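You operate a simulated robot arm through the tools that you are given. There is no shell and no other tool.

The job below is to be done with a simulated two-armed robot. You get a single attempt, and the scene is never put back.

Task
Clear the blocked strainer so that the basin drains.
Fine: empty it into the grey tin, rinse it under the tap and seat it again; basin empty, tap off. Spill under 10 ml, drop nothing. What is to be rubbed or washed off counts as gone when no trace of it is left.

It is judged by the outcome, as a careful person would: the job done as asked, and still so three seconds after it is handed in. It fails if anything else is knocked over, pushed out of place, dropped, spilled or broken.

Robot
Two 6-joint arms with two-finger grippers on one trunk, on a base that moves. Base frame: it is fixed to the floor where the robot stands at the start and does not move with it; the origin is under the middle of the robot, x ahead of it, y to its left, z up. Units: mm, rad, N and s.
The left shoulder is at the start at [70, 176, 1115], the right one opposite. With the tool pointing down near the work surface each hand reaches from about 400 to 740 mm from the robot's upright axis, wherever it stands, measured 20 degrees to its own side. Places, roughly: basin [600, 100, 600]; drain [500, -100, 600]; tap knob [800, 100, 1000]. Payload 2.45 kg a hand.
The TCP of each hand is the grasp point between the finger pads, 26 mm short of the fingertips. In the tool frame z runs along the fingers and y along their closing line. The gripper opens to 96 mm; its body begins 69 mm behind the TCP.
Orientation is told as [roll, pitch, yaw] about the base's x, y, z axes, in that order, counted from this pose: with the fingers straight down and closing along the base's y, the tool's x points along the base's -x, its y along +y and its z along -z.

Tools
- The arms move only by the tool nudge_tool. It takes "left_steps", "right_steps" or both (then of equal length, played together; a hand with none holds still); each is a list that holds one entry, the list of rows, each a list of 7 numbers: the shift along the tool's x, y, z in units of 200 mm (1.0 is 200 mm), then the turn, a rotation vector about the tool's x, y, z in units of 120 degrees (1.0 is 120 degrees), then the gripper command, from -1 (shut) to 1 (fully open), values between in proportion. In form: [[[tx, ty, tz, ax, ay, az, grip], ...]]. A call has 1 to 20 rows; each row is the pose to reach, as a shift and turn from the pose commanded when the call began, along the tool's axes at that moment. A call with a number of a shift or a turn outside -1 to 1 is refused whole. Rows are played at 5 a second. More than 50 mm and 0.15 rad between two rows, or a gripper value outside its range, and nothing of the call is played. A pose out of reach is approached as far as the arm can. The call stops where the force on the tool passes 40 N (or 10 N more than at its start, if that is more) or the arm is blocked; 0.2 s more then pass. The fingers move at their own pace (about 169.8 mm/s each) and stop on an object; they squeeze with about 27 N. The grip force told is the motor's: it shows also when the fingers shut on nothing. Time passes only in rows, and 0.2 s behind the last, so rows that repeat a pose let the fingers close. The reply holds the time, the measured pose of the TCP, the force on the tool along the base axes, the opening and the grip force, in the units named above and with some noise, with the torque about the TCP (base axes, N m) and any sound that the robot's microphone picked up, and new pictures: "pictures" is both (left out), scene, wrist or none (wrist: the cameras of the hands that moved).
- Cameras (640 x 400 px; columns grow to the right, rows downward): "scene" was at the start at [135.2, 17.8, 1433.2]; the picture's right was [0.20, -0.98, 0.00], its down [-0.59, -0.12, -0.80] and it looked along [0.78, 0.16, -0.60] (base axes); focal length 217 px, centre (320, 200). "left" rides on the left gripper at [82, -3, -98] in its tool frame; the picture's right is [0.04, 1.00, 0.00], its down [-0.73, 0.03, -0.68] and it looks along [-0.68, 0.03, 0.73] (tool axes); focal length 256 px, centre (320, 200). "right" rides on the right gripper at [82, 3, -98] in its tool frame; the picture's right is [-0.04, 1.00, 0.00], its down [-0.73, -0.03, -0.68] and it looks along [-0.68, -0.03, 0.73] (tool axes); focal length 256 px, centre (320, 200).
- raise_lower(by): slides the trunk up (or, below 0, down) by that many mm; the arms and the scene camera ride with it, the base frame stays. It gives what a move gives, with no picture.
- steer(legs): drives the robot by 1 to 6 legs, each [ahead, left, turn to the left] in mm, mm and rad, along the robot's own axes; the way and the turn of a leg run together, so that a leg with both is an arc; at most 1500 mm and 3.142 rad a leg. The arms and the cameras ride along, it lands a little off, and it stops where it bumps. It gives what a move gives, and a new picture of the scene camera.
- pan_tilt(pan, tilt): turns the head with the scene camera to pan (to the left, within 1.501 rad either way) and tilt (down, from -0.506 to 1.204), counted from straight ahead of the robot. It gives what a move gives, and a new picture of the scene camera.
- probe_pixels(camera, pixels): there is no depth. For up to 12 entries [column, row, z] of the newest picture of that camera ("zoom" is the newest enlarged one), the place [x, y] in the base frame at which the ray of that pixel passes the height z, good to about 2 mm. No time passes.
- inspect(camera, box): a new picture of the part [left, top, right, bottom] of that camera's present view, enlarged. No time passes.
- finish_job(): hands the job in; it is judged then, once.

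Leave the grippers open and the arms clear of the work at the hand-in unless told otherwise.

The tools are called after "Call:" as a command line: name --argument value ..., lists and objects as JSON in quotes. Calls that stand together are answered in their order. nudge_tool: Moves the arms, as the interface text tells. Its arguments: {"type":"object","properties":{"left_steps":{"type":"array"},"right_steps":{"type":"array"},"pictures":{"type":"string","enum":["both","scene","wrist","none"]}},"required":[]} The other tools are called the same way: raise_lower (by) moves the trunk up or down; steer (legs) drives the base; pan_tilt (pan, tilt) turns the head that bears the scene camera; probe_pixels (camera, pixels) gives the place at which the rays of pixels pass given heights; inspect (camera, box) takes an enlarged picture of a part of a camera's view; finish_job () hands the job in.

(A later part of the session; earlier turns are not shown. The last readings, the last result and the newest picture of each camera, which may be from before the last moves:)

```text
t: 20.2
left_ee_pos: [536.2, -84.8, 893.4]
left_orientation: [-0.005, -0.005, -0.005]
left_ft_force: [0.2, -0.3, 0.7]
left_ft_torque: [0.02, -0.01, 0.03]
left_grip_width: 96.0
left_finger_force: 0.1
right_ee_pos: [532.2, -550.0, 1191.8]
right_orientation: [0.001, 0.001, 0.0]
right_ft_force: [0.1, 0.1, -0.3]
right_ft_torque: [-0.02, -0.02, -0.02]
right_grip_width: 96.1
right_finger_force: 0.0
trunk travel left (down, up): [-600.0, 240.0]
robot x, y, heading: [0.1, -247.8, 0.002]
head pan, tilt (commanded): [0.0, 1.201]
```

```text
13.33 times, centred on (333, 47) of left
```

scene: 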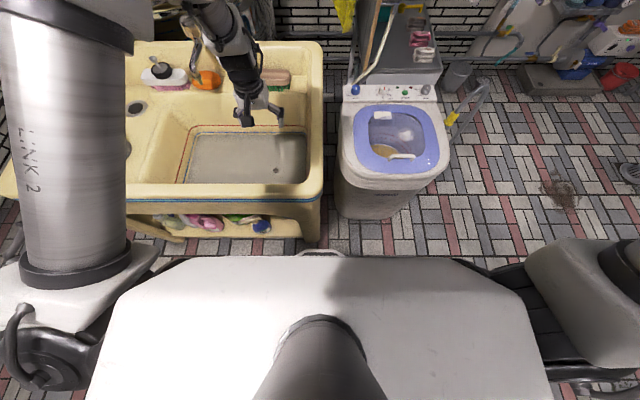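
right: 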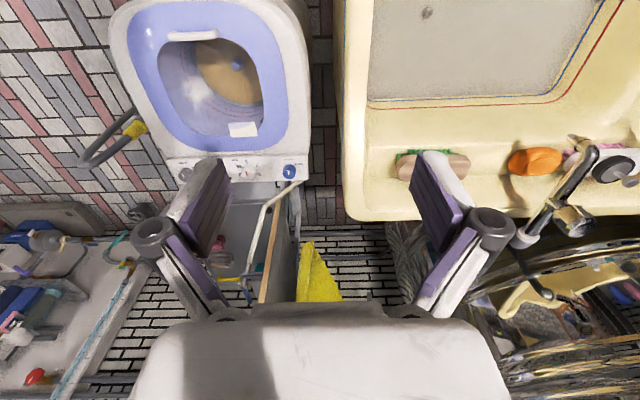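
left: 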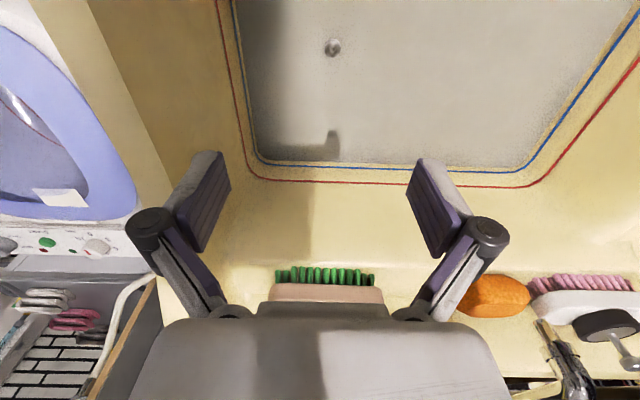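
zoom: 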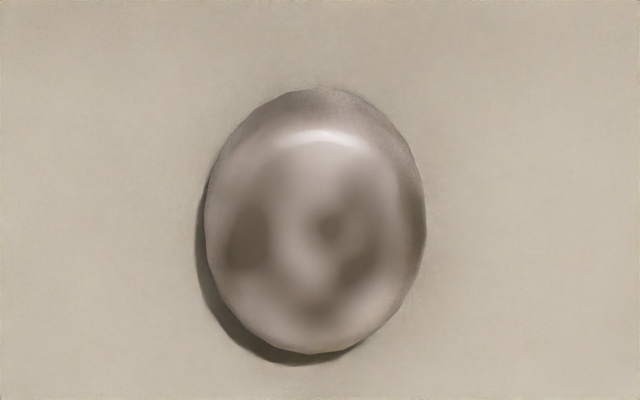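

The knob is at about (538, -69, 610) and about 22 mm wide. I'll lower the left hand over it to z≈693 first, with the gripper partly open, and look again.

Call:
nudge_tool --left_steps '[[[-0.01, 0.08, 0.2, 0, 0, 0, 0.6], [-0.01, 0.08, 0.4, 0, 0, 0, 0.4], [-0.01, 0.08, 0.6, 0, 0, 0, 0.2], [-0.01, 0.08, 0.8, 0, 0, 0, 0.2], [-0.01, 0.08, 1.0, 0, 0, 0, 0.2], [-0.01, 0.08, 1.0, 0, 0, 0, 0.2]]]'

```text
t: 21.6
left_ee_pos: [548.9, -72.6, 696.4]
left_orientation: [-0.055, -0.062, -0.009]
left_ft_force: [0.1, -0.3, -0.3]
left_ft_torque: [0.0, 0.0, 0.03]
left_grip_width: 57.9
left_finger_force: 0.0
left hand out of reach, approached as far as the arm can: row 1, 3, 4, 5, 6
right_ee_pos: [532.3, -550.2, 1192.0]
right_orientation: [0.0, 0.001, -0.001]
right_ft_force: [0.3, 0.1, -1.0]
right_ft_torque: [0.02, -0.01, -0.02]
right_grip_width: 96.1
right_finger_force: 0.1
trunk travel left (down, up): [-600.0, 240.0]
robot x, y, heading: [-2.4, -251.5, 0.002]
head pan, tilt (commanded): [0.0, 1.201]
```

scene: 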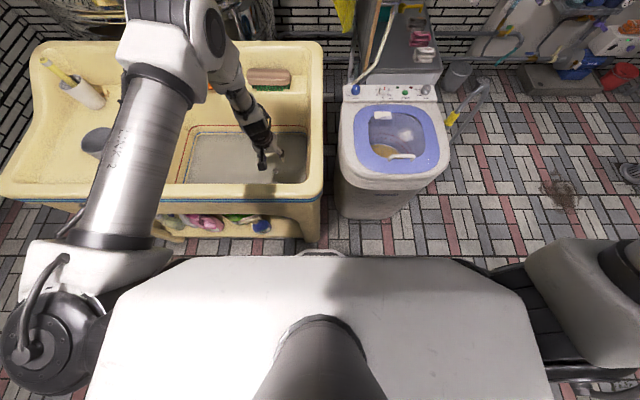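
left: 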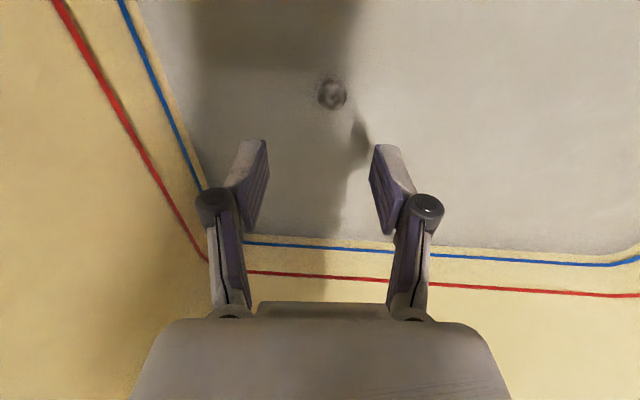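

The arm is at the end of its reach this low. I'll raise the hand again, then lower the trunk so the shoulder sits closer to the work.

Call:
nudge_tool --left_steps '[[[0.0, 0.0, -0.2, -0.01, 0.01, -0.001, 0.2], [0.02, 0.01, -0.4, -0.02, 0.02, -0.002, 0.2], [0.04, 0.015, -0.6, -0.026, 0.03, -0.004, 0.2], [0.055, 0.018, -0.8, -0.026, 0.03, -0.004, 0.2], [0.055, 0.018, -1.0, -0.026, 0.03, -0.004, 0.2], [0.055, 0.018, -1.0, -0.026, 0.03, -0.004, 0.2]]]' --pictures "none"

Call:
raise_lower --by -200

```text
t: 23.0
left_ee_pos: [507.0, -62.1, 892.4]
left_orientation: [0.021, 0.052, -0.029]
left_ft_force: [0.2, 0.2, -0.1]
left_ft_torque: [-0.01, 0.0, 0.02]
left_grip_width: 57.6
left_finger_force: 0.0
left hand out of reach, approached as far as the arm can: row 1, 2, 3, 4, 5, 6
right_ee_pos: [533.1, -550.3, 1190.3]
right_orientation: [-0.001, 0.0, 0.0]
right_ft_force: [1.1, -0.5, -0.7]
right_ft_torque: [0.0, -0.02, 0.01]
right_grip_width: 96.0
right_finger_force: 0.0
trunk travel left (down, up): [-600.0, 240.0]
robot x, y, heading: [-0.2, -246.5, -0.003]
head pan, tilt (commanded): [0.0, 1.201]
```

```text
t: 25.2
left_ee_pos: [505.7, -61.2, 692.2]
left_orientation: [0.022, 0.05, -0.031]
left_ft_force: [0.5, -0.2, -0.4]
left_ft_torque: [0.0, 0.0, -0.04]
left_grip_width: 57.8
left_finger_force: 0.0
right_ee_pos: [533.1, -549.9, 991.1]
right_orientation: [0.0, -0.001, 0.0]
right_ft_force: [0.0, 0.5, 0.1]
right_ft_torque: [0.03, -0.02, -0.01]
right_grip_width: 95.9
right_finger_force: 0.0
trunk travel left (down, up): [-400.0, 440.0]
robot x, y, heading: [2.8, -249.4, -0.001]
head pan, tilt (commanded): [0.0, 1.201]
```

Both hands rode down: left now at (506, -61, 692), right at (533, -550, 991). I'll check the pictures without moving.

Call:
nudge_tool --left_steps '[[[0, 0, 0, 0, 0, 0, 0.2]]]' --right_steps '[[[0, 0, 0, 0, 0, 0, 1]]]'

```text
t: 25.6
left_ee_pos: [506.8, -61.1, 692.0]
left_orientation: [0.021, 0.051, -0.029]
left_ft_force: [0.7, -1.2, 0.3]
left_ft_torque: [0.0, 0.0, 0.0]
left_grip_width: 57.7
left_finger_force: 0.1
right_ee_pos: [532.4, -549.4, 989.8]
right_orientation: [0.001, 0.0, 0.0]
right_ft_force: [-0.3, -0.6, -0.4]
right_ft_torque: [0.01, -0.02, -0.02]
right_grip_width: 96.4
right_finger_force: 0.1
trunk travel left (down, up): [-400.0, 440.0]
robot x, y, heading: [4.3, -248.3, 0.003]
head pan, tilt (commanded): [0.0, 1.201]
```

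scene: 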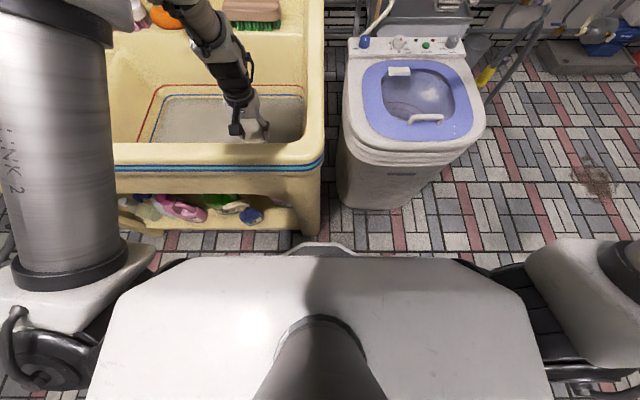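
right: 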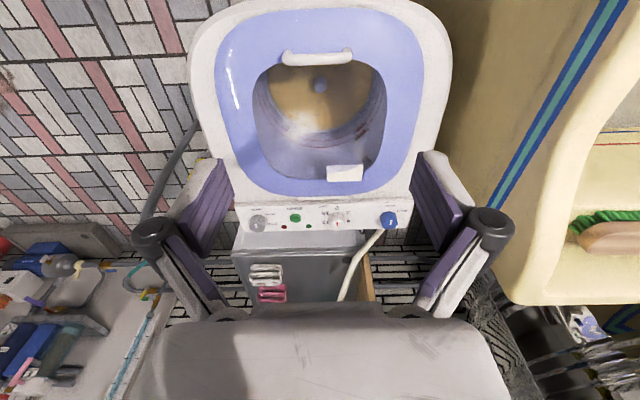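
left: 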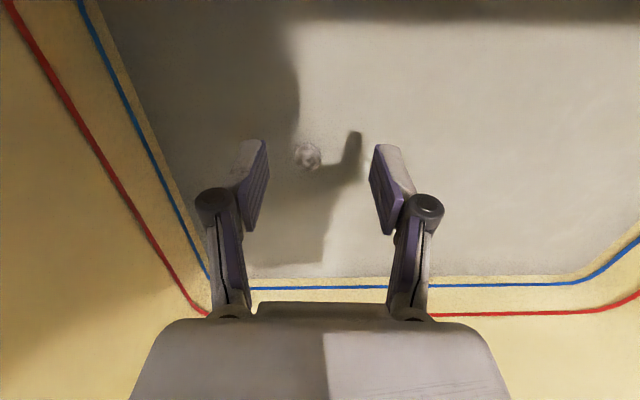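

The washer lies well below the right hand. The knob shows at (308, 155) in the left view, so I'll centre over it and go down to z≈650.

Call:
nudge_tool --left_steps '[[[-0.08, -0.02, 0.05, 0.005, -0.012, -0.007, 0.2], [-0.155, -0.04, 0.1, 0.01, -0.024, -0.014, 0.2], [-0.155, -0.04, 0.2, 0.01, -0.024, -0.014, 0.2], [-0.155, -0.04, 0.2, 0.01, -0.024, -0.014, 0.2]]]'

```text
t: 26.6
left_ee_pos: [534.1, -68.6, 650.6]
left_orientation: [-0.004, -0.004, -0.003]
left_ft_force: [0.8, -0.4, 0.2]
left_ft_torque: [-0.02, 0.0, -0.03]
left_grip_width: 57.3
left_finger_force: 0.1
right_ee_pos: [532.7, -548.8, 990.2]
right_orientation: [-0.002, 0.0, 0.001]
right_ft_force: [-0.2, 0.4, 0.2]
right_ft_torque: [0.03, -0.02, 0.0]
right_grip_width: 95.9
right_finger_force: 0.1
trunk travel left (down, up): [-400.0, 440.0]
robot x, y, heading: [-1.7, -248.5, 0.003]
head pan, tilt (commanded): [0.0, 1.201]
```

scene: 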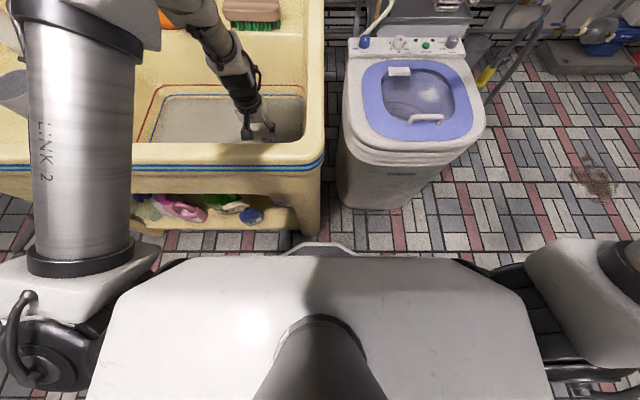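
left: 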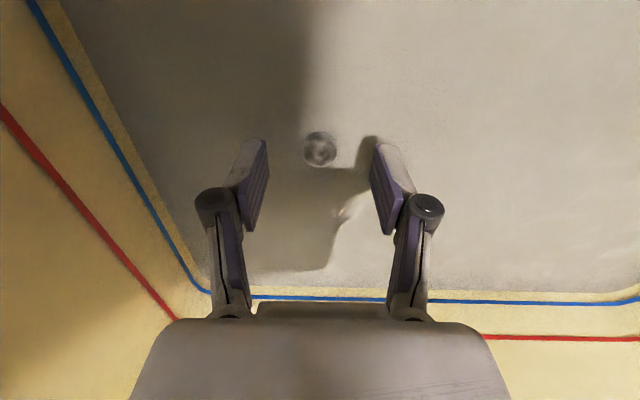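

The knob is centred between the fingers, at (320, 149). I'll check its place from this view.

Call:
probe_pixels --camera "left" --pixels '[[320, 149, 600], [320, 149, 610], [303, 149, 605], [338, 149, 605]]'

Call:
inspect --camera "left" --box '[280, 124, 360, 174]'

```text
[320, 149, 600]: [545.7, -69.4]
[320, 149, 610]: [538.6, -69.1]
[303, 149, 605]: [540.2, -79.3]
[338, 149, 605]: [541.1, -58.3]
```

```text
8.00 times, centred on (320, 149) of left
```

zoom: 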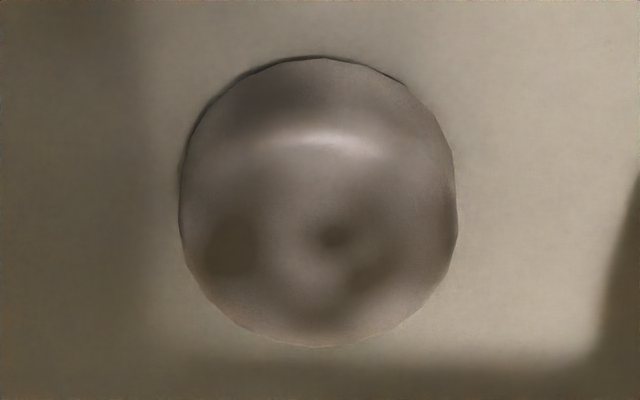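

The knob's crown is near (539, -69, 609). I'll move 4 mm ahead, lower until the fingertips are about 13 mm below the crown, and close.

Call:
nudge_tool --left_steps '[[[-0.022, 0, 0.07, 0, 0, 0, 0.2], [-0.022, 0, 0.145, 0, 0, 0, 0.2], [-0.022, 0, 0.145, 0, 0, 0, 0.0], [-0.022, 0, 0.145, 0, 0, 0, -0.5], [-0.022, 0, 0.145, 0, 0, 0, -1], [-0.022, 0, 0.145, 0, 0, 0, -1]]]'

```text
t: 28.0
left_ee_pos: [538.3, -69.3, 621.2]
left_orientation: [-0.007, -0.003, -0.004]
left_ft_force: [1.0, 0.1, 0.0]
left_ft_torque: [0.0, -0.01, 0.0]
left_grip_width: 19.5
left_finger_force: 26.6
right_ee_pos: [532.7, -549.8, 990.1]
right_orientation: [0.0, -0.001, 0.002]
right_ft_force: [0.5, -0.2, -1.4]
right_ft_torque: [-0.02, 0.0, 0.04]
right_grip_width: 95.9
right_finger_force: 0.1
trunk travel left (down, up): [-400.0, 440.0]
robot x, y, heading: [0.9, -248.5, -0.002]
head pan, tilt (commanded): [0.0, 1.201]
```

scene: 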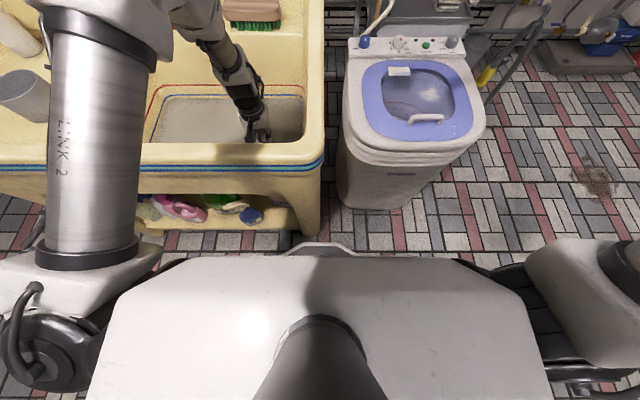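
left: 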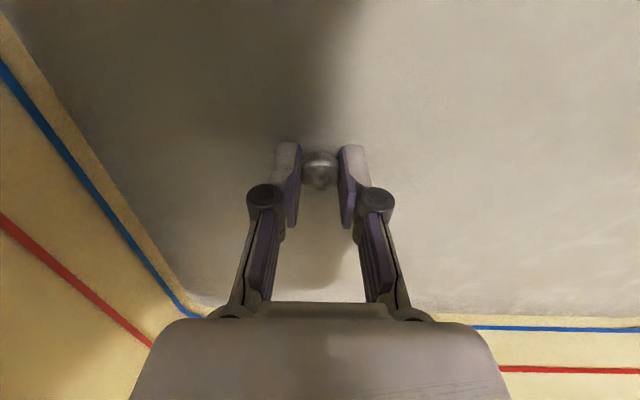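

The fingers hold the knob: opening 19.5 mm at 26.6 N. I'll lift slowly by 20 mm and watch the force and sound.

Call:
nudge_tool --left_steps '[[[0, 0, -0.025, 0, 0, 0, -1], [0, 0, -0.05, 0, 0, 0, -1], [0, 0, -0.075, 0, 0, 0, -1], [0, 0, -0.1, 0, 0, 0, -1], [0, 0, -0.1, 0, 0, 0, -1]]]' --pictures "wrist"

```text
t: 29.2
left_ee_pos: [537.4, -69.6, 641.2]
left_orientation: [-0.008, -0.004, -0.004]
left_ft_force: [-0.1, 0.6, -0.2]
left_ft_torque: [0.01, 0.01, 0.0]
left_grip_width: 19.5
left_finger_force: 27.4
right_ee_pos: [532.0, -550.2, 989.8]
right_orientation: [0.0, -0.001, 0.0]
right_ft_force: [0.4, 0.5, 0.3]
right_ft_torque: [0.02, 0.01, 0.01]
right_grip_width: 96.1
right_finger_force: 0.0
trunk travel left (down, up): [-400.0, 440.0]
robot x, y, heading: [-0.7, -248.1, -0.001]
head pan, tilt (commanded): [0.0, 1.201]
```

left: 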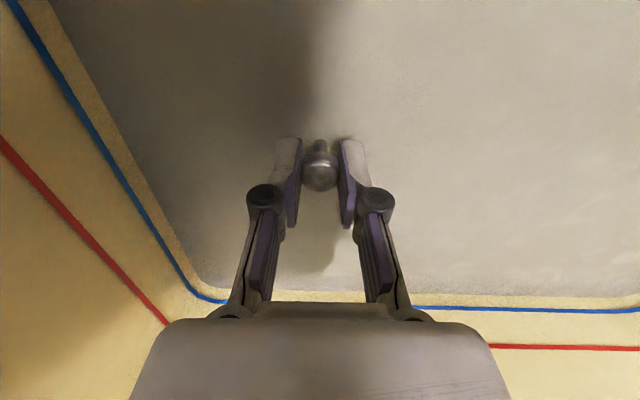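

The ball and its stem come up out of the water. I'll keep lifting slowly, another 40 mm.

Call:
nudge_tool --left_steps '[[[0, 0, -0.05, 0, 0, 0, -1], [0, 0, -0.1, 0, 0, 0, -1], [0, 0, -0.15, 0, 0, 0, -1], [0, 0, -0.2, 0, 0, 0, -1], [0, 0, -0.2, 0, 0, 0, -1], [0, 0, -0.2, 0, 0, 0, -1]]]' --pictures "both"

```text
t: 30.6
left_ee_pos: [536.3, -71.0, 680.4]
left_orientation: [-0.011, -0.006, -0.005]
left_ft_force: [0.1, 0.5, 0.1]
left_ft_torque: [0.01, 0.01, -0.02]
left_grip_width: 19.4
left_finger_force: 27.0
right_ee_pos: [532.1, -550.3, 990.3]
right_orientation: [-0.001, 0.0, 0.0]
right_ft_force: [0.2, -0.3, 0.7]
right_ft_torque: [-0.01, -0.03, -0.01]
right_grip_width: 95.9
right_finger_force: 0.0
trunk travel left (down, up): [-400.0, 440.0]
robot x, y, heading: [-0.6, -249.6, 0.001]
head pan, tilt (commanded): [0.0, 1.201]
```

scene: 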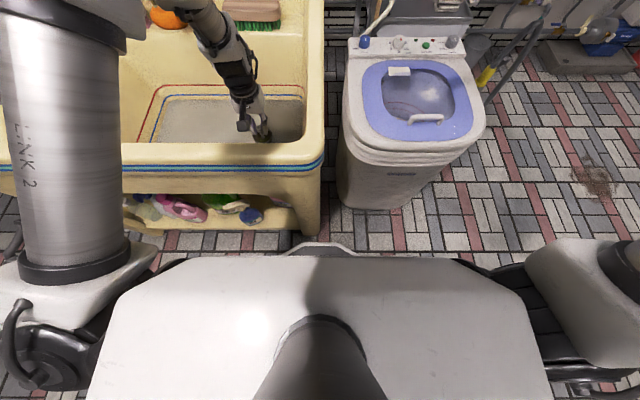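
left: 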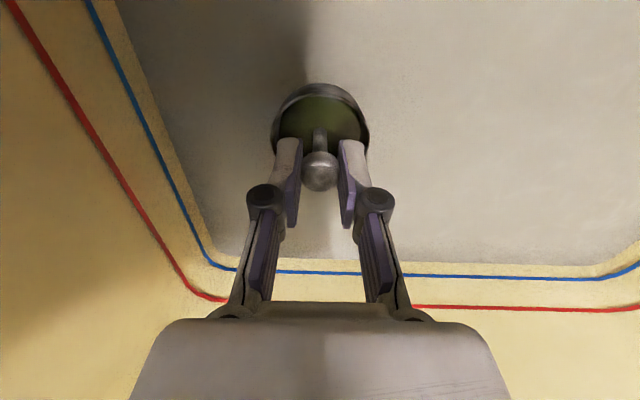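

The strainer is a small cup with green slime inside, about 60 mm wide. I'll lift it on to z≈760 above the basin, let it drip there, and see whether the water drains.

Call:
nudge_tool --left_steps '[[[0, 0, -0.08, 0, 0, 0, -1], [0, 0, -0.16, 0, 0, 0, -1], [0, 0, -0.24, 0, 0, 0, -1], [0, 0, -0.32, 0, 0, 0, -1], [0, 0, -0.4, 0, 0, 0, -1], [0, 0, -0.4, 0, 0, 0, -1], [0, 0, -0.4, 0, 0, 0, -1], [0, 0, -0.4, 0, 0, 0, -1]]]' --pictures "both"

```text
t: 32.4
left_ee_pos: [529.3, -64.8, 759.4]
left_orientation: [-0.014, -0.006, -0.021]
left_ft_force: [0.1, 0.2, -0.4]
left_ft_torque: [0.01, 0.03, 0.01]
left_grip_width: 19.6
left_finger_force: 27.1
left hand out of reach, approached as far as the arm can: row 1, 2, 3, 4, 5, 6, 7, 8
right_ee_pos: [532.6, -549.1, 990.5]
right_orientation: [0.0, 0.0, -0.001]
right_ft_force: [-0.1, 0.2, 0.5]
right_ft_torque: [-0.03, -0.05, -0.02]
right_grip_width: 96.0
right_finger_force: 0.0
trunk travel left (down, up): [-400.0, 440.0]
robot x, y, heading: [-0.6, -247.3, -0.001]
head pan, tilt (commanded): [0.0, 1.201]
```

scene: 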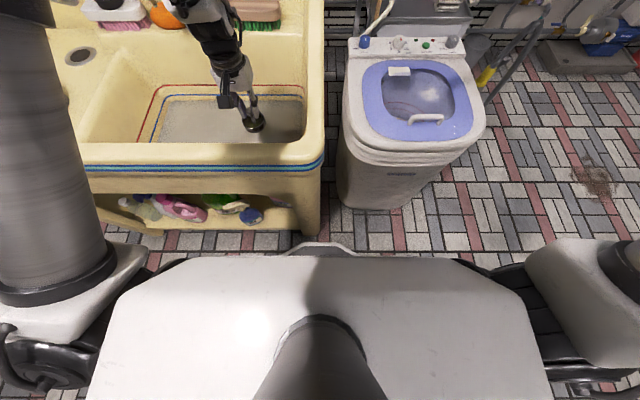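
left: 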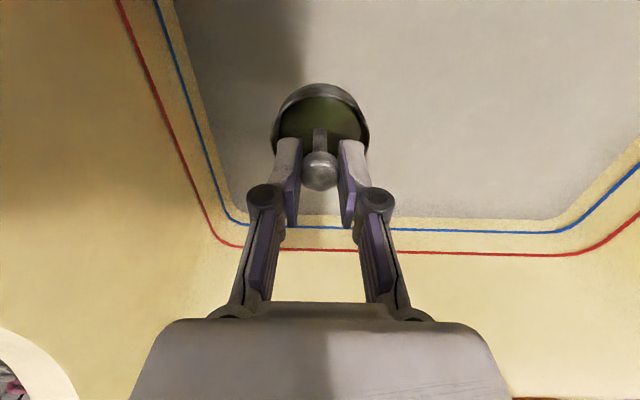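

I'll look closely at the water's edge relative to the blue line, and at the cup.

Call:
inspect --camera "left" --box '[240, 70, 400, 200]'

Call:
inspect --camera "scene" --box '[140, 70, 310, 160]'

Call:
nudge_tool --left_steps '[[[0, 0, 0, 0, 0, 0, -1], [0, 0, 0, 0, 0, 0, -1], [0, 0, 0, 0, 0, 0, -1], [0, 0, 0, 0, 0, 0, -1], [0, 0, 0, 0, 0, 0, -1], [0, 0, 0, 0, 0, 0, -1], [0, 0, 0, 0, 0, 0, -1], [0, 0, 0, 0, 0, 0, -1], [0, 0, 0, 0, 0, 0, -1], [0, 0, 0, 0, 0, 0, -1], [0, 0, 0, 0, 0, 0, -1], [0, 0, 0, 0, 0, 0, -1], [0, 0, 0, 0, 0, 0, -1], [0, 0, 0, 0, 0, 0, -1], [0, 0, 0, 0, 0, 0, -1], [0, 0, 0, 0, 0, 0, -1], [0, 0, 0, 0, 0, 0, -1], [0, 0, 0, 0, 0, 0, -1], [0, 0, 0, 0, 0, 0, -1], [0, 0, 0, 0, 0, 0, -1]]]' --pictures "both"

```text
3.08 times, centred on (320, 135) of left
```

zoom: 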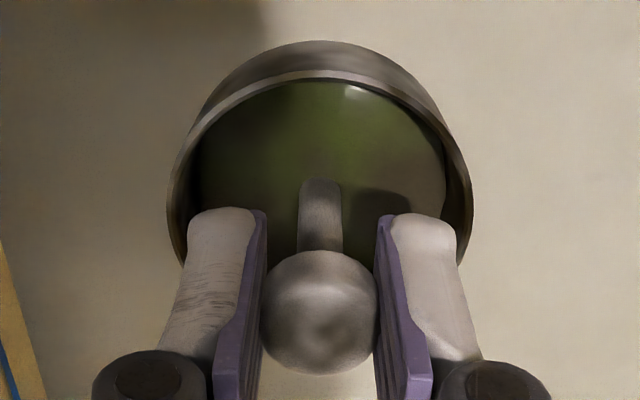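

```text
3.76 times, centred on (225, 115) of scene
```

zoom: 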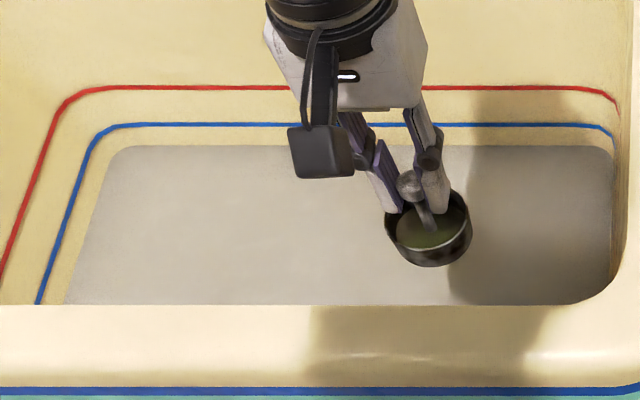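

```text
t: 36.6
left_ee_pos: [528.6, -65.6, 757.9]
left_orientation: [-0.015, -0.007, -0.019]
left_ft_force: [-0.3, -0.2, -0.4]
left_ft_torque: [0.01, -0.01, 0.02]
left_grip_width: 19.5
left_finger_force: 26.9
right_ee_pos: [532.7, -550.7, 990.6]
right_orientation: [0.002, 0.001, -0.002]
right_ft_force: [-0.1, -0.9, 0.7]
right_ft_torque: [0.01, -0.02, -0.01]
right_grip_width: 96.1
right_finger_force: 0.1
trunk travel left (down, up): [-400.0, 440.0]
robot x, y, heading: [-2.0, -250.7, -0.001]
head pan, tilt (commanded): [0.0, 1.201]
```

scene: 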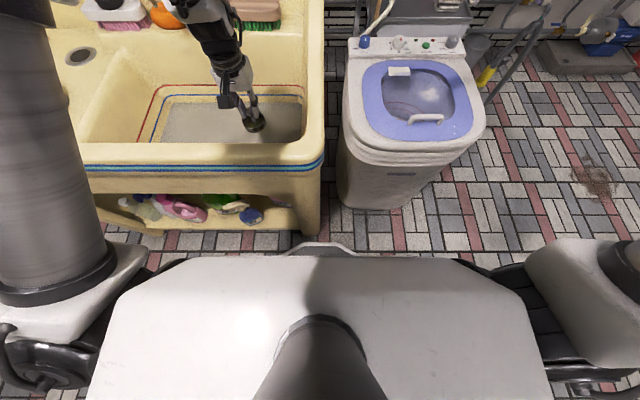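
left: 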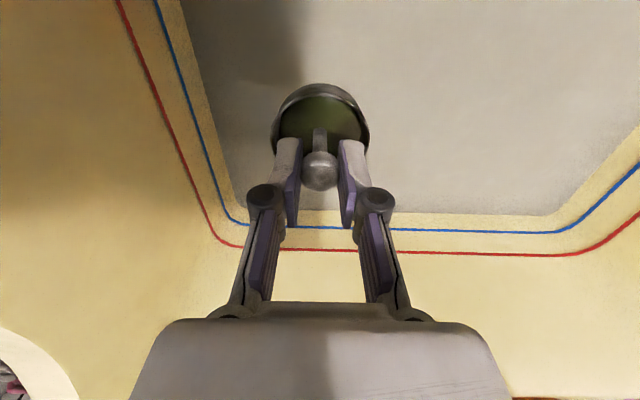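

The water line is dropping away from the blue line, so the basin is draining. I'll hold still over the basin and wait, letting the cup drip here.

Call:
nudge_tool --left_steps '[[[0, 0, 0, 0, 0, 0, -1], [0, 0, 0, 0, 0, 0, -1], [0, 0, 0, 0, 0, 0, -1], [0, 0, 0, 0, 0, 0, -1], [0, 0, 0, 0, 0, 0, -1], [0, 0, 0, 0, 0, 0, -1], [0, 0, 0, 0, 0, 0, -1], [0, 0, 0, 0, 0, 0, -1], [0, 0, 0, 0, 0, 0, -1], [0, 0, 0, 0, 0, 0, -1], [0, 0, 0, 0, 0, 0, -1], [0, 0, 0, 0, 0, 0, -1], [0, 0, 0, 0, 0, 0, -1], [0, 0, 0, 0, 0, 0, -1], [0, 0, 0, 0, 0, 0, -1], [0, 0, 0, 0, 0, 0, -1], [0, 0, 0, 0, 0, 0, -1], [0, 0, 0, 0, 0, 0, -1], [0, 0, 0, 0, 0, 0, -1], [0, 0, 0, 0, 0, 0, -1]]]' --pictures "none"

Call:
nudge_tool --left_steps '[[[0, 0, 0, 0, 0, 0, -1], [0, 0, 0, 0, 0, 0, -1], [0, 0, 0, 0, 0, 0, -1], [0, 0, 0, 0, 0, 0, -1], [0, 0, 0, 0, 0, 0, -1], [0, 0, 0, 0, 0, 0, -1], [0, 0, 0, 0, 0, 0, -1], [0, 0, 0, 0, 0, 0, -1], [0, 0, 0, 0, 0, 0, -1], [0, 0, 0, 0, 0, 0, -1], [0, 0, 0, 0, 0, 0, -1], [0, 0, 0, 0, 0, 0, -1], [0, 0, 0, 0, 0, 0, -1], [0, 0, 0, 0, 0, 0, -1], [0, 0, 0, 0, 0, 0, -1], [0, 0, 0, 0, 0, 0, -1], [0, 0, 0, 0, 0, 0, -1], [0, 0, 0, 0, 0, 0, -1], [0, 0, 0, 0, 0, 0, -1], [0, 0, 0, 0, 0, 0, -1]]]' --pictures "both"

```text
t: 40.8
left_ee_pos: [527.4, -65.0, 757.6]
left_orientation: [-0.014, -0.008, -0.021]
left_ft_force: [0.5, 0.7, -1.1]
left_ft_torque: [-0.01, -0.02, -0.01]
left_grip_width: 19.7
left_finger_force: 27.3
right_ee_pos: [531.8, -549.7, 990.4]
right_orientation: [-0.001, 0.0, 0.002]
right_ft_force: [-0.6, 0.4, 0.5]
right_ft_torque: [0.0, -0.01, 0.0]
right_grip_width: 96.3
right_finger_force: 0.1
trunk travel left (down, up): [-400.0, 440.0]
robot x, y, heading: [-1.7, -247.8, -0.0]
head pan, tilt (commanded): [0.0, 1.201]
```

```text
t: 45.0
left_ee_pos: [527.3, -65.0, 757.6]
left_orientation: [-0.014, -0.008, -0.022]
left_ft_force: [-0.5, -0.5, -1.0]
left_ft_torque: [0.01, -0.01, 0.01]
left_grip_width: 19.8
left_finger_force: 26.5
right_ee_pos: [533.2, -550.0, 991.0]
right_orientation: [0.0, 0.0, 0.0]
right_ft_force: [0.1, -0.1, 0.4]
right_ft_torque: [0.0, 0.01, 0.0]
right_grip_width: 96.0
right_finger_force: 0.1
trunk travel left (down, up): [-400.0, 440.0]
robot x, y, heading: [-1.8, -247.2, -0.002]
head pan, tilt (commanded): [0.0, 1.201]
```

scene: 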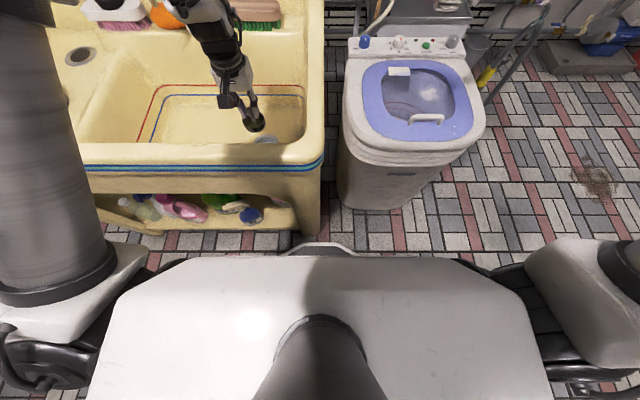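
left: 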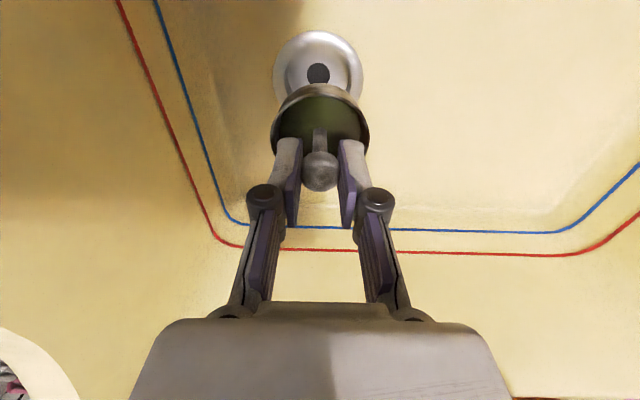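

The basin is empty now. The metal drain seat with its hole shows at (318, 68) in the left view and about (265, 137) in the scene view. I'll inspect both, and the cup.

Call:
inspect --camera "left" --box '[250, 20, 390, 200]'

Call:
inspect --camera "scene" --box '[220, 80, 300, 150]'

Call:
probe_pixels --camera "left" --pixels '[[318, 73, 550], [318, 73, 580], [274, 70, 570], [363, 70, 570], [318, 31, 570]]'

```text
2.22 times, centred on (320, 110) of left
```

zoom: 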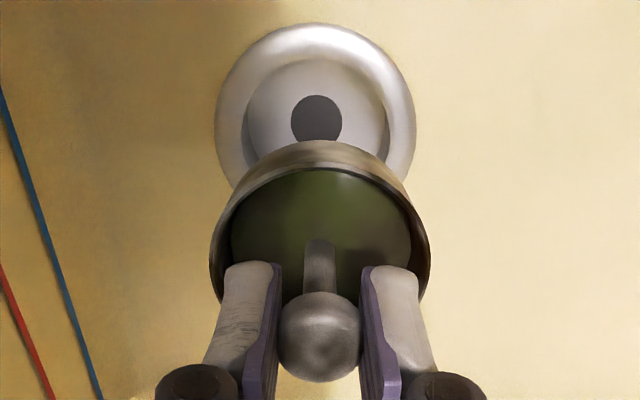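

```text
5.71 times, centred on (260, 115) of scene
```

zoom: 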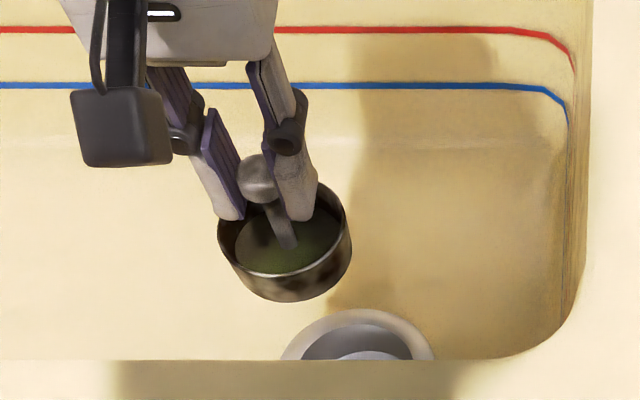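

```text
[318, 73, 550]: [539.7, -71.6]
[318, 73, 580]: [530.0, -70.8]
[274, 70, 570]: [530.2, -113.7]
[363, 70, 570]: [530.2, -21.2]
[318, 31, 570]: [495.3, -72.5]
```

The drain seat is a metal ring about 92 mm across, with a recess of about 65 mm, centred at about (538, -70). The cup is slimy inside and stained outside. I'll put it back in the seat now so I can re-grip the ball with the hand leaning to the left, which makes turning it over and rinsing easy. First I'll go above the seat, at z≈690.

Call:
nudge_tool --left_steps '[[[-0.02, -0.01, 0.1, -0.003, 0.002, -0.005, -1], [-0.04, -0.02, 0.2, -0.0067, 0.0038, -0.0105, -1], [-0.055, -0.022, 0.33, -0.0067, 0.0038, -0.0105, -1], [-0.055, -0.022, 0.33, -0.0067, 0.0038, -0.0105, -1]]]' --pictures "wrist"

```text
t: 46.0
left_ee_pos: [525.6, -56.4, 690.0]
left_orientation: [-0.01, 0.0, -0.003]
left_ft_force: [0.4, 0.1, -0.4]
left_ft_torque: [0.05, -0.02, 0.02]
left_grip_width: 19.6
left_finger_force: 27.2
left hand out of reach, approached as far as the arm can: row 1, 2, 3, 4
right_ee_pos: [531.7, -549.7, 992.0]
right_orientation: [0.0, 0.001, -0.002]
right_ft_force: [-0.4, -0.9, -0.1]
right_ft_torque: [0.0, -0.03, -0.03]
right_grip_width: 96.0
right_finger_force: 0.1
trunk travel left (down, up): [-400.0, 440.0]
robot x, y, heading: [1.4, -253.6, 0.004]
head pan, tilt (commanded): [0.0, 1.201]
```

left: 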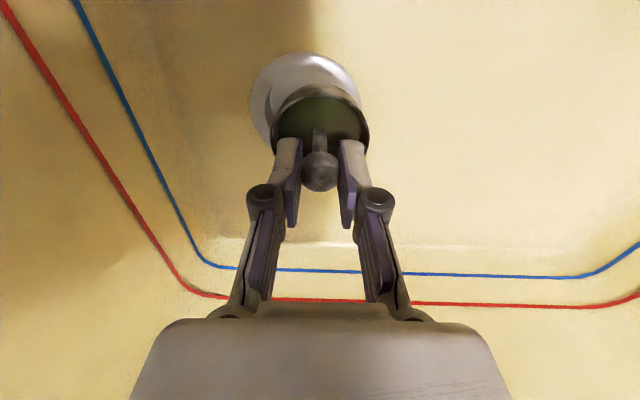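

The arm drifted to (526, -56) instead of over the seat. I'll nudge it towards (538, -69) at this height.

Call:
nudge_tool --left_steps '[[[-0.03, -0.03, 0, 0, 0, 0, -1], [-0.062, -0.065, 0, 0, 0, 0, -1], [-0.062, -0.065, 0.05, 0, 0, 0, -1], [-0.062, -0.065, 0.05, 0, 0, 0, -1]]]' --pictures "wrist"

```text
t: 47.0
left_ee_pos: [529.3, -57.0, 678.3]
left_orientation: [-0.011, -0.003, -0.003]
left_ft_force: [0.1, -0.8, -0.5]
left_ft_torque: [-0.02, 0.02, 0.02]
left_grip_width: 19.5
left_finger_force: 26.9
left hand out of reach, approached as far as the arm can: row 1, 2, 3, 4
right_ee_pos: [533.6, -549.9, 991.7]
right_orientation: [-0.001, 0.001, 0.0]
right_ft_force: [-0.6, -0.3, -0.1]
right_ft_torque: [0.0, -0.01, -0.02]
right_grip_width: 95.7
right_finger_force: 0.0
trunk travel left (down, up): [-400.0, 440.0]
robot x, y, heading: [1.3, -248.5, -0.001]
head pan, tilt (commanded): [0.0, 1.201]
```

left: 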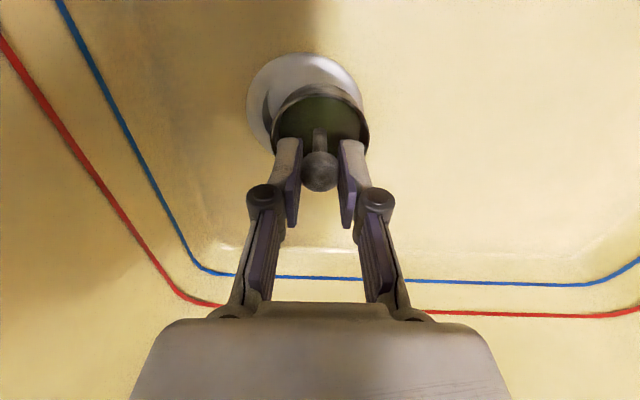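

A joint limit is holding the arm back on the inward side. I'll drive the robot 40 mm further right so the hand sits more to its own side. The cup hangs 57 mm above its seat, clear of everything.

Call:
steer --legs '[[0, -40, 0]]'

Call:
nudge_tool --left_steps '[[[-0.02, 0.06, 0, 0, 0, 0, -1], [-0.04, 0.12, 0, 0, 0, 0, -1], [-0.04, 0.14, 0, 0, 0, 0, -1], [-0.04, 0.14, 0, 0, 0, 0, -1]]]' --pictures "both"

```text
t: 47.8
left_ee_pos: [528.8, -98.0, 677.9]
left_orientation: [-0.008, -0.002, -0.004]
left_ft_force: [-0.7, -0.1, -0.1]
left_ft_torque: [0.04, -0.01, 0.01]
left_grip_width: 19.2
left_finger_force: 26.8
right_ee_pos: [532.9, -592.4, 988.7]
right_orientation: [0.002, -0.003, 0.0]
right_ft_force: [-0.1, -0.5, 0.1]
right_ft_torque: [0.04, 0.01, 0.0]
right_grip_width: 95.9
right_finger_force: 0.0
trunk travel left (down, up): [-400.0, 440.0]
robot x, y, heading: [-1.0, -289.9, -0.001]
head pan, tilt (commanded): [0.0, 1.201]
```

scene: 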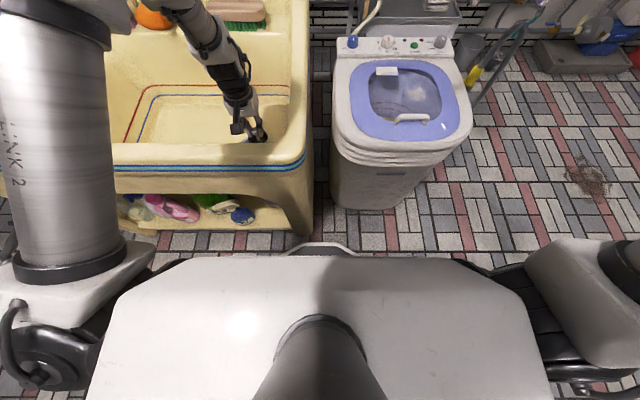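

```text
t: 48.8
left_ee_pos: [528.9, -98.1, 678.9]
left_orientation: [-0.01, -0.001, -0.004]
left_ft_force: [0.3, 0.3, -0.8]
left_ft_torque: [0.02, 0.02, 0.02]
left_grip_width: 19.7
left_finger_force: 26.9
left hand out of reach, approached as far as the arm can: row 1, 2, 3, 4
right_ee_pos: [533.4, -590.0, 989.5]
right_orientation: [0.0, -0.002, -0.002]
right_ft_force: [0.0, -0.3, 0.5]
right_ft_torque: [-0.05, 0.01, 0.0]
right_grip_width: 96.0
right_finger_force: 0.0
trunk travel left (down, up): [-400.0, 440.0]
robot x, y, heading: [1.3, -290.8, 0.002]
head pan, tilt (commanded): [0.0, 1.201]
```

scene: 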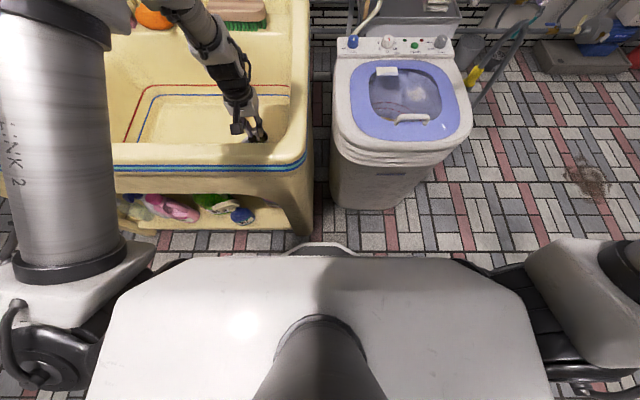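
left: 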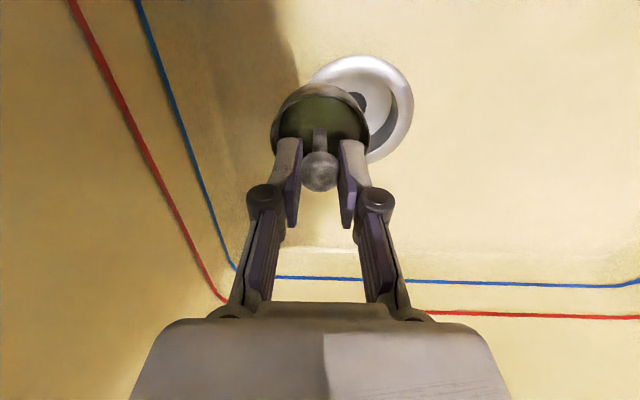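

The hand didn't move at all sideways; it seems stuck in this posture. The lower posture was free earlier, so I'll go down 20 mm and then try towards the seat.

Call:
nudge_tool --left_steps '[[[0, 0, 0.05, 0, 0, 0, -1], [0, 0, 0.1, 0, 0, 0, -1], [-0.02, 0.05, 0.1, 0, 0, 0, -1], [-0.04, 0.1, 0.1, 0, 0, 0, -1], [-0.045, 0.14, 0.1, 0, 0, 0, -1], [-0.045, 0.14, 0.1, 0, 0, 0, -1]]]' --pictures "wrist"

```text
t: 50.2
left_ee_pos: [527.7, -94.3, 658.0]
left_orientation: [-0.013, -0.002, -0.003]
left_ft_force: [0.1, 0.1, -0.1]
left_ft_torque: [0.01, 0.0, 0.01]
left_grip_width: 19.5
left_finger_force: 27.5
left hand out of reach, approached as far as the arm can: row 3, 4, 5, 6
right_ee_pos: [532.3, -590.7, 991.2]
right_orientation: [0.001, -0.001, 0.0]
right_ft_force: [0.2, -0.3, -0.2]
right_ft_torque: [-0.04, 0.02, -0.01]
right_grip_width: 96.4
right_finger_force: 0.0
trunk travel left (down, up): [-400.0, 440.0]
robot x, y, heading: [-2.3, -284.8, -0.002]
head pan, tilt (commanded): [0.0, 1.201]
```

left: 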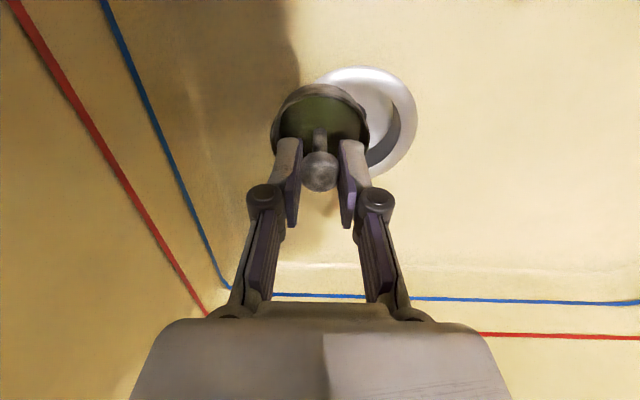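

Sideways motion is still blocked, possibly because a wrist joint is at its stop while keeping the same heading. I'll try the same sideways move with the hand allowed to turn a little with the arm.

Call:
nudge_tool --left_steps '[[[-0.01, 0.03, 0, 0, 0, -0.01, -1], [-0.02, 0.06, 0, 0, 0, -0.02, -1], [-0.03, 0.09, 0, 0, 0, -0.03, -1], [-0.04, 0.12, 0, 0, 0, -0.04, -1], [-0.04, 0.12, 0, 0, 0, -0.04, -1]]]' --pictures "scene"

```text
t: 51.4
left_ee_pos: [519.9, -79.1, 650.7]
left_orientation: [-0.038, -0.011, 0.058]
left_ft_force: [0.3, -0.1, 0.3]
left_ft_torque: [0.0, 0.01, -0.02]
left_grip_width: 19.7
left_finger_force: 26.8
left hand out of reach, approached as far as the arm can: row 1, 2, 3, 4, 5
right_ee_pos: [532.7, -589.3, 990.1]
right_orientation: [0.0, 0.0, 0.0]
right_ft_force: [0.1, -0.7, 0.1]
right_ft_torque: [0.02, 0.02, -0.03]
right_grip_width: 96.2
right_finger_force: 0.0
trunk travel left (down, up): [-400.0, 440.0]
robot x, y, heading: [-1.1, -291.0, -0.004]
head pan, tilt (commanded): [0.0, 1.201]
```

scene: 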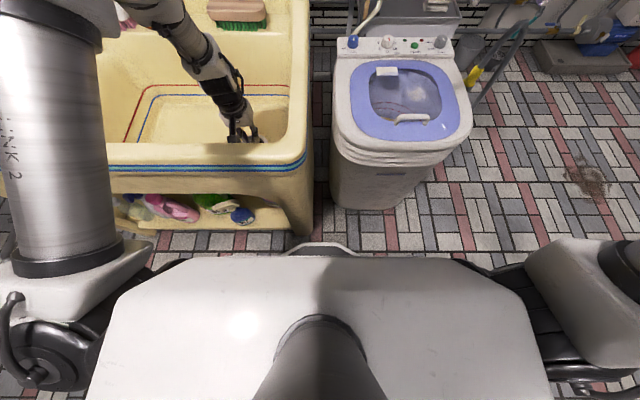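

It moved only partly, with a drift. I'll test which wrist turn is free, by yawing the hand about its own axis in place over the basin.

Call:
nudge_tool --left_steps '[[[0, 0, 0, 0.018, 0, -0.05, -1], [0, 0, 0, 0.018, 0, -0.1, -1], [0, 0, 0, 0.018, 0, -0.15, -1], [0, 0, 0, 0.018, 0, -0.15, -1], [0, 0, 0, 0.018, 0, -0.15, -1]]]' --pictures "none"

```text
t: 52.1
left_ee_pos: [501.7, -97.1, 640.7]
left_orientation: [-0.069, -0.028, 0.302]
left_ft_force: [18.9, -7.9, -5.0]
left_ft_torque: [0.84, 1.43, 1.13]
left_grip_width: 19.2
left_finger_force: 27.1
left hand out of reach, approached as far as the arm can: row 1, 2, 3
right_ee_pos: [533.7, -590.5, 989.8]
right_orientation: [0.003, -0.002, 0.001]
right_ft_force: [-0.4, 0.7, 1.3]
right_ft_torque: [0.0, -0.09, -0.01]
right_grip_width: 96.0
right_finger_force: 0.1
trunk travel left (down, up): [-400.0, 440.0]
robot x, y, heading: [1.4, -288.1, 0.002]
head pan, tilt (commanded): [0.0, 1.201]
stopped in row 3 (left hand): the force on the tool passed its limit at 112 N (the readings are from after the stop); the commanded pose is now the measured one
```

The hand drifted back and its camera bracket touched the basin's front wall (the push was along +x). The grip still holds at 19.2 mm. I'll ease forward off the wall at once.

Call:
nudge_tool --left_steps '[[[-0.03, 0.01, 0, 0, 0, 0, -1], [-0.06, 0.02, 0, 0, 0, 0, -1], [-0.1, 0.03, 0, 0, 0, 0, -1], [-0.1, 0.03, 0, 0, 0, 0, -1]]]' --pictures "both"

```text
t: 53.1
left_ee_pos: [506.6, -91.7, 636.7]
left_orientation: [-0.074, -0.031, 0.297]
left_ft_force: [1.1, -4.6, 21.0]
left_ft_torque: [0.17, 0.04, -0.02]
left_grip_width: 19.3
left_finger_force: 27.2
left hand out of reach, approached as far as the arm can: row 2, 3, 4
right_ee_pos: [531.2, -590.1, 990.5]
right_orientation: [0.002, -0.002, 0.0]
right_ft_force: [0.8, 0.0, -0.3]
right_ft_torque: [-0.01, 0.01, 0.0]
right_grip_width: 96.2
right_finger_force: 0.1
trunk travel left (down, up): [-400.0, 440.0]
robot x, y, heading: [0.7, -290.6, 0.0]
head pan, tilt (commanded): [0.0, 1.201]
```

scene: 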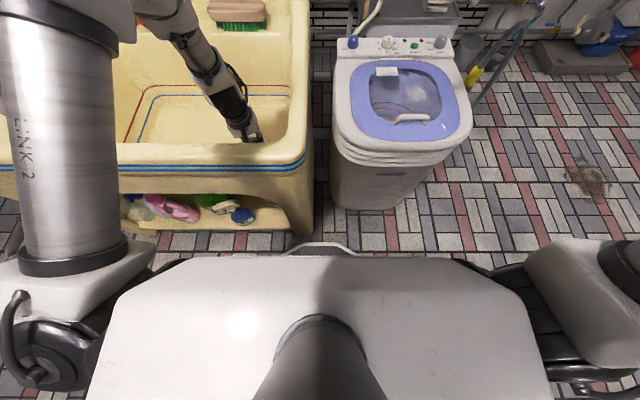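
left: 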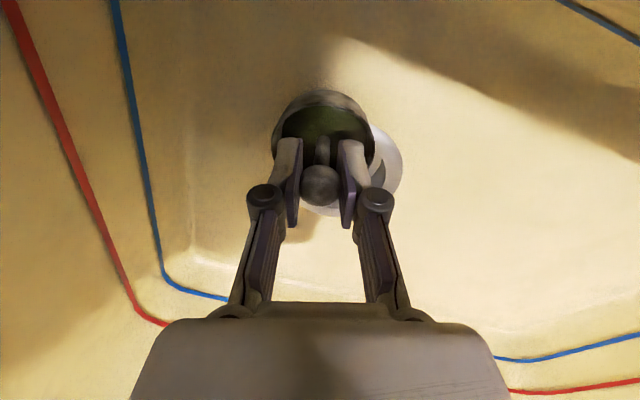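

There's 21 N upward: the cup's bottom is pressing on the seat ring or floor. I'll lift cleanly with the trunk rather than the arm, by 60 mm.

Call:
raise_lower --by 60

Call:
inspect --camera "left" --box '[220, 60, 440, 260]'

```text
t: 54.1
left_ee_pos: [506.1, -89.7, 696.3]
left_orientation: [-0.073, -0.026, 0.299]
left_ft_force: [-0.5, 0.0, -0.9]
left_ft_torque: [-0.02, -0.02, -0.04]
left_grip_width: 19.3
left_finger_force: 26.9
right_ee_pos: [532.9, -589.4, 1051.5]
right_orientation: [0.001, 0.0, -0.002]
right_ft_force: [-0.9, 0.4, -0.5]
right_ft_torque: [0.0, 0.0, -0.02]
right_grip_width: 96.0
right_finger_force: 0.1
trunk travel left (down, up): [-460.0, 380.0]
robot x, y, heading: [-2.3, -287.6, -0.001]
head pan, tilt (commanded): [0.0, 1.201]
```

```text
2.00 times, centred on (330, 160) of left
```

zoom: 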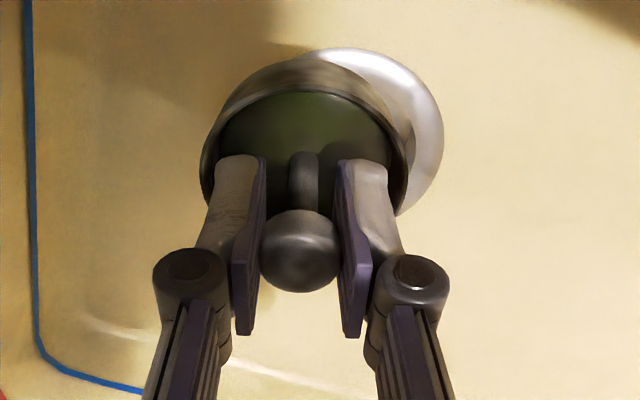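

Free again, and the cup is still held straight. The wrist posture seems awkward after my earlier turns. I'll turn the hand back to heading zero and level, well above the seat, and see whether that direction is free.

Call:
nudge_tool --left_steps '[[[0, 0, 0, -0.008, 0.003, 0.03, -1], [0, 0, 0, -0.016, 0.006, 0.06, -1], [0, 0, 0, -0.024, 0.009, 0.09, -1], [0, 0, 0, -0.03, 0.012, 0.12, -1], [0, 0, 0, -0.035, 0.0125, 0.143, -1], [0, 0, 0, -0.035, 0.0125, 0.143, -1]]]' --pictures "none"

```text
t: 55.5
left_ee_pos: [506.2, -90.9, 695.9]
left_orientation: [0.007, -0.011, -0.004]
left_ft_force: [-0.3, -0.3, 0.5]
left_ft_torque: [-0.03, 0.02, -0.04]
left_grip_width: 19.4
left_finger_force: 26.4
right_ee_pos: [534.4, -589.1, 1050.8]
right_orientation: [0.0, -0.001, -0.001]
right_ft_force: [0.5, 0.2, -0.7]
right_ft_torque: [-0.04, 0.03, -0.01]
right_grip_width: 95.8
right_finger_force: 0.0
trunk travel left (down, up): [-460.0, 380.0]
robot x, y, heading: [3.3, -289.1, 0.001]
head pan, tilt (commanded): [0.0, 1.201]
```

That turn was free and the pose is exact now. I'll try moving towards the seat, x+32 and y+21, keeping this height.

Call:
nudge_tool --left_steps '[[[-0.04, 0.02, 0, 0, 0, 0, -1], [-0.08, 0.05, 0, 0, 0, 0, -1], [-0.12, 0.08, 0, 0, 0, 0, -1], [-0.16, 0.108, 0, 0, 0, 0, -1], [-0.16, 0.108, 0, 0, 0, 0, -1]]]' --pictures "none"

```text
t: 56.7
left_ee_pos: [519.9, -90.3, 696.8]
left_orientation: [0.004, -0.011, -0.002]
left_ft_force: [0.2, 0.5, -0.7]
left_ft_torque: [0.01, -0.01, 0.01]
left_grip_width: 19.2
left_finger_force: 27.0
left hand out of reach, approached as far as the arm can: row 2, 3, 4, 5
right_ee_pos: [533.6, -588.7, 1050.6]
right_orientation: [-0.001, -0.001, -0.001]
right_ft_force: [-0.7, -0.6, -0.9]
right_ft_torque: [0.01, 0.02, 0.04]
right_grip_width: 95.8
right_finger_force: 0.1
trunk travel left (down, up): [-460.0, 380.0]
robot x, y, heading: [-1.2, -288.7, 0.001]
head pan, tilt (commanded): [0.0, 1.201]
```

Heading and level are right now, but the arm won't go outward here. I'll use the base for the last 20 mm sideways and ahead instead, since the hand rides along rigidly.

Call:
steer --legs '[[18, 21, 0]]'

Call:
nudge_tool --left_steps '[[[0, 0, 0, 0, 0, 0, -1], [0, 0, 0, 0, 0, 0, -1]]]' --pictures "wrist"

```text
t: 57.5
left_ee_pos: [537.7, -67.6, 694.9]
left_orientation: [0.005, -0.011, -0.001]
left_ft_force: [0.2, -0.4, -0.8]
left_ft_torque: [-0.02, 0.01, -0.03]
left_grip_width: 19.3
left_finger_force: 27.3
right_ee_pos: [551.5, -568.7, 1050.7]
right_orientation: [-0.001, 0.001, 0.001]
right_ft_force: [-0.6, 0.9, 0.5]
right_ft_torque: [-0.01, 0.03, 0.0]
right_grip_width: 95.8
right_finger_force: 0.1
trunk travel left (down, up): [-460.0, 380.0]
robot x, y, heading: [13.3, -265.3, -0.0]
head pan, tilt (commanded): [0.0, 1.201]
```

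scene: 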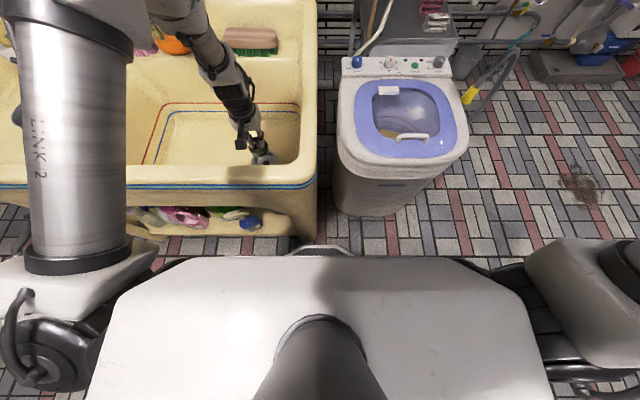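

```text
t: 58.1
left_ee_pos: [538.1, -69.2, 695.5]
left_orientation: [0.006, -0.009, -0.003]
left_ft_force: [0.1, 0.2, -1.1]
left_ft_torque: [0.01, 0.02, -0.02]
left_grip_width: 19.0
left_finger_force: 27.1
right_ee_pos: [551.4, -568.1, 1050.1]
right_orientation: [0.0, -0.002, -0.001]
right_ft_force: [0.1, 0.1, 0.8]
right_ft_torque: [-0.02, 0.03, 0.03]
right_grip_width: 95.7
right_finger_force: 0.2
trunk travel left (down, up): [-460.0, 380.0]
robot x, y, heading: [18.0, -267.6, 0.002]
head pan, tilt (commanded): [0.0, 1.201]
```

left: 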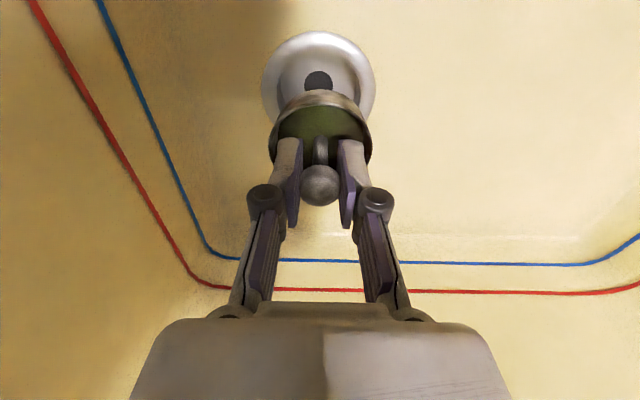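

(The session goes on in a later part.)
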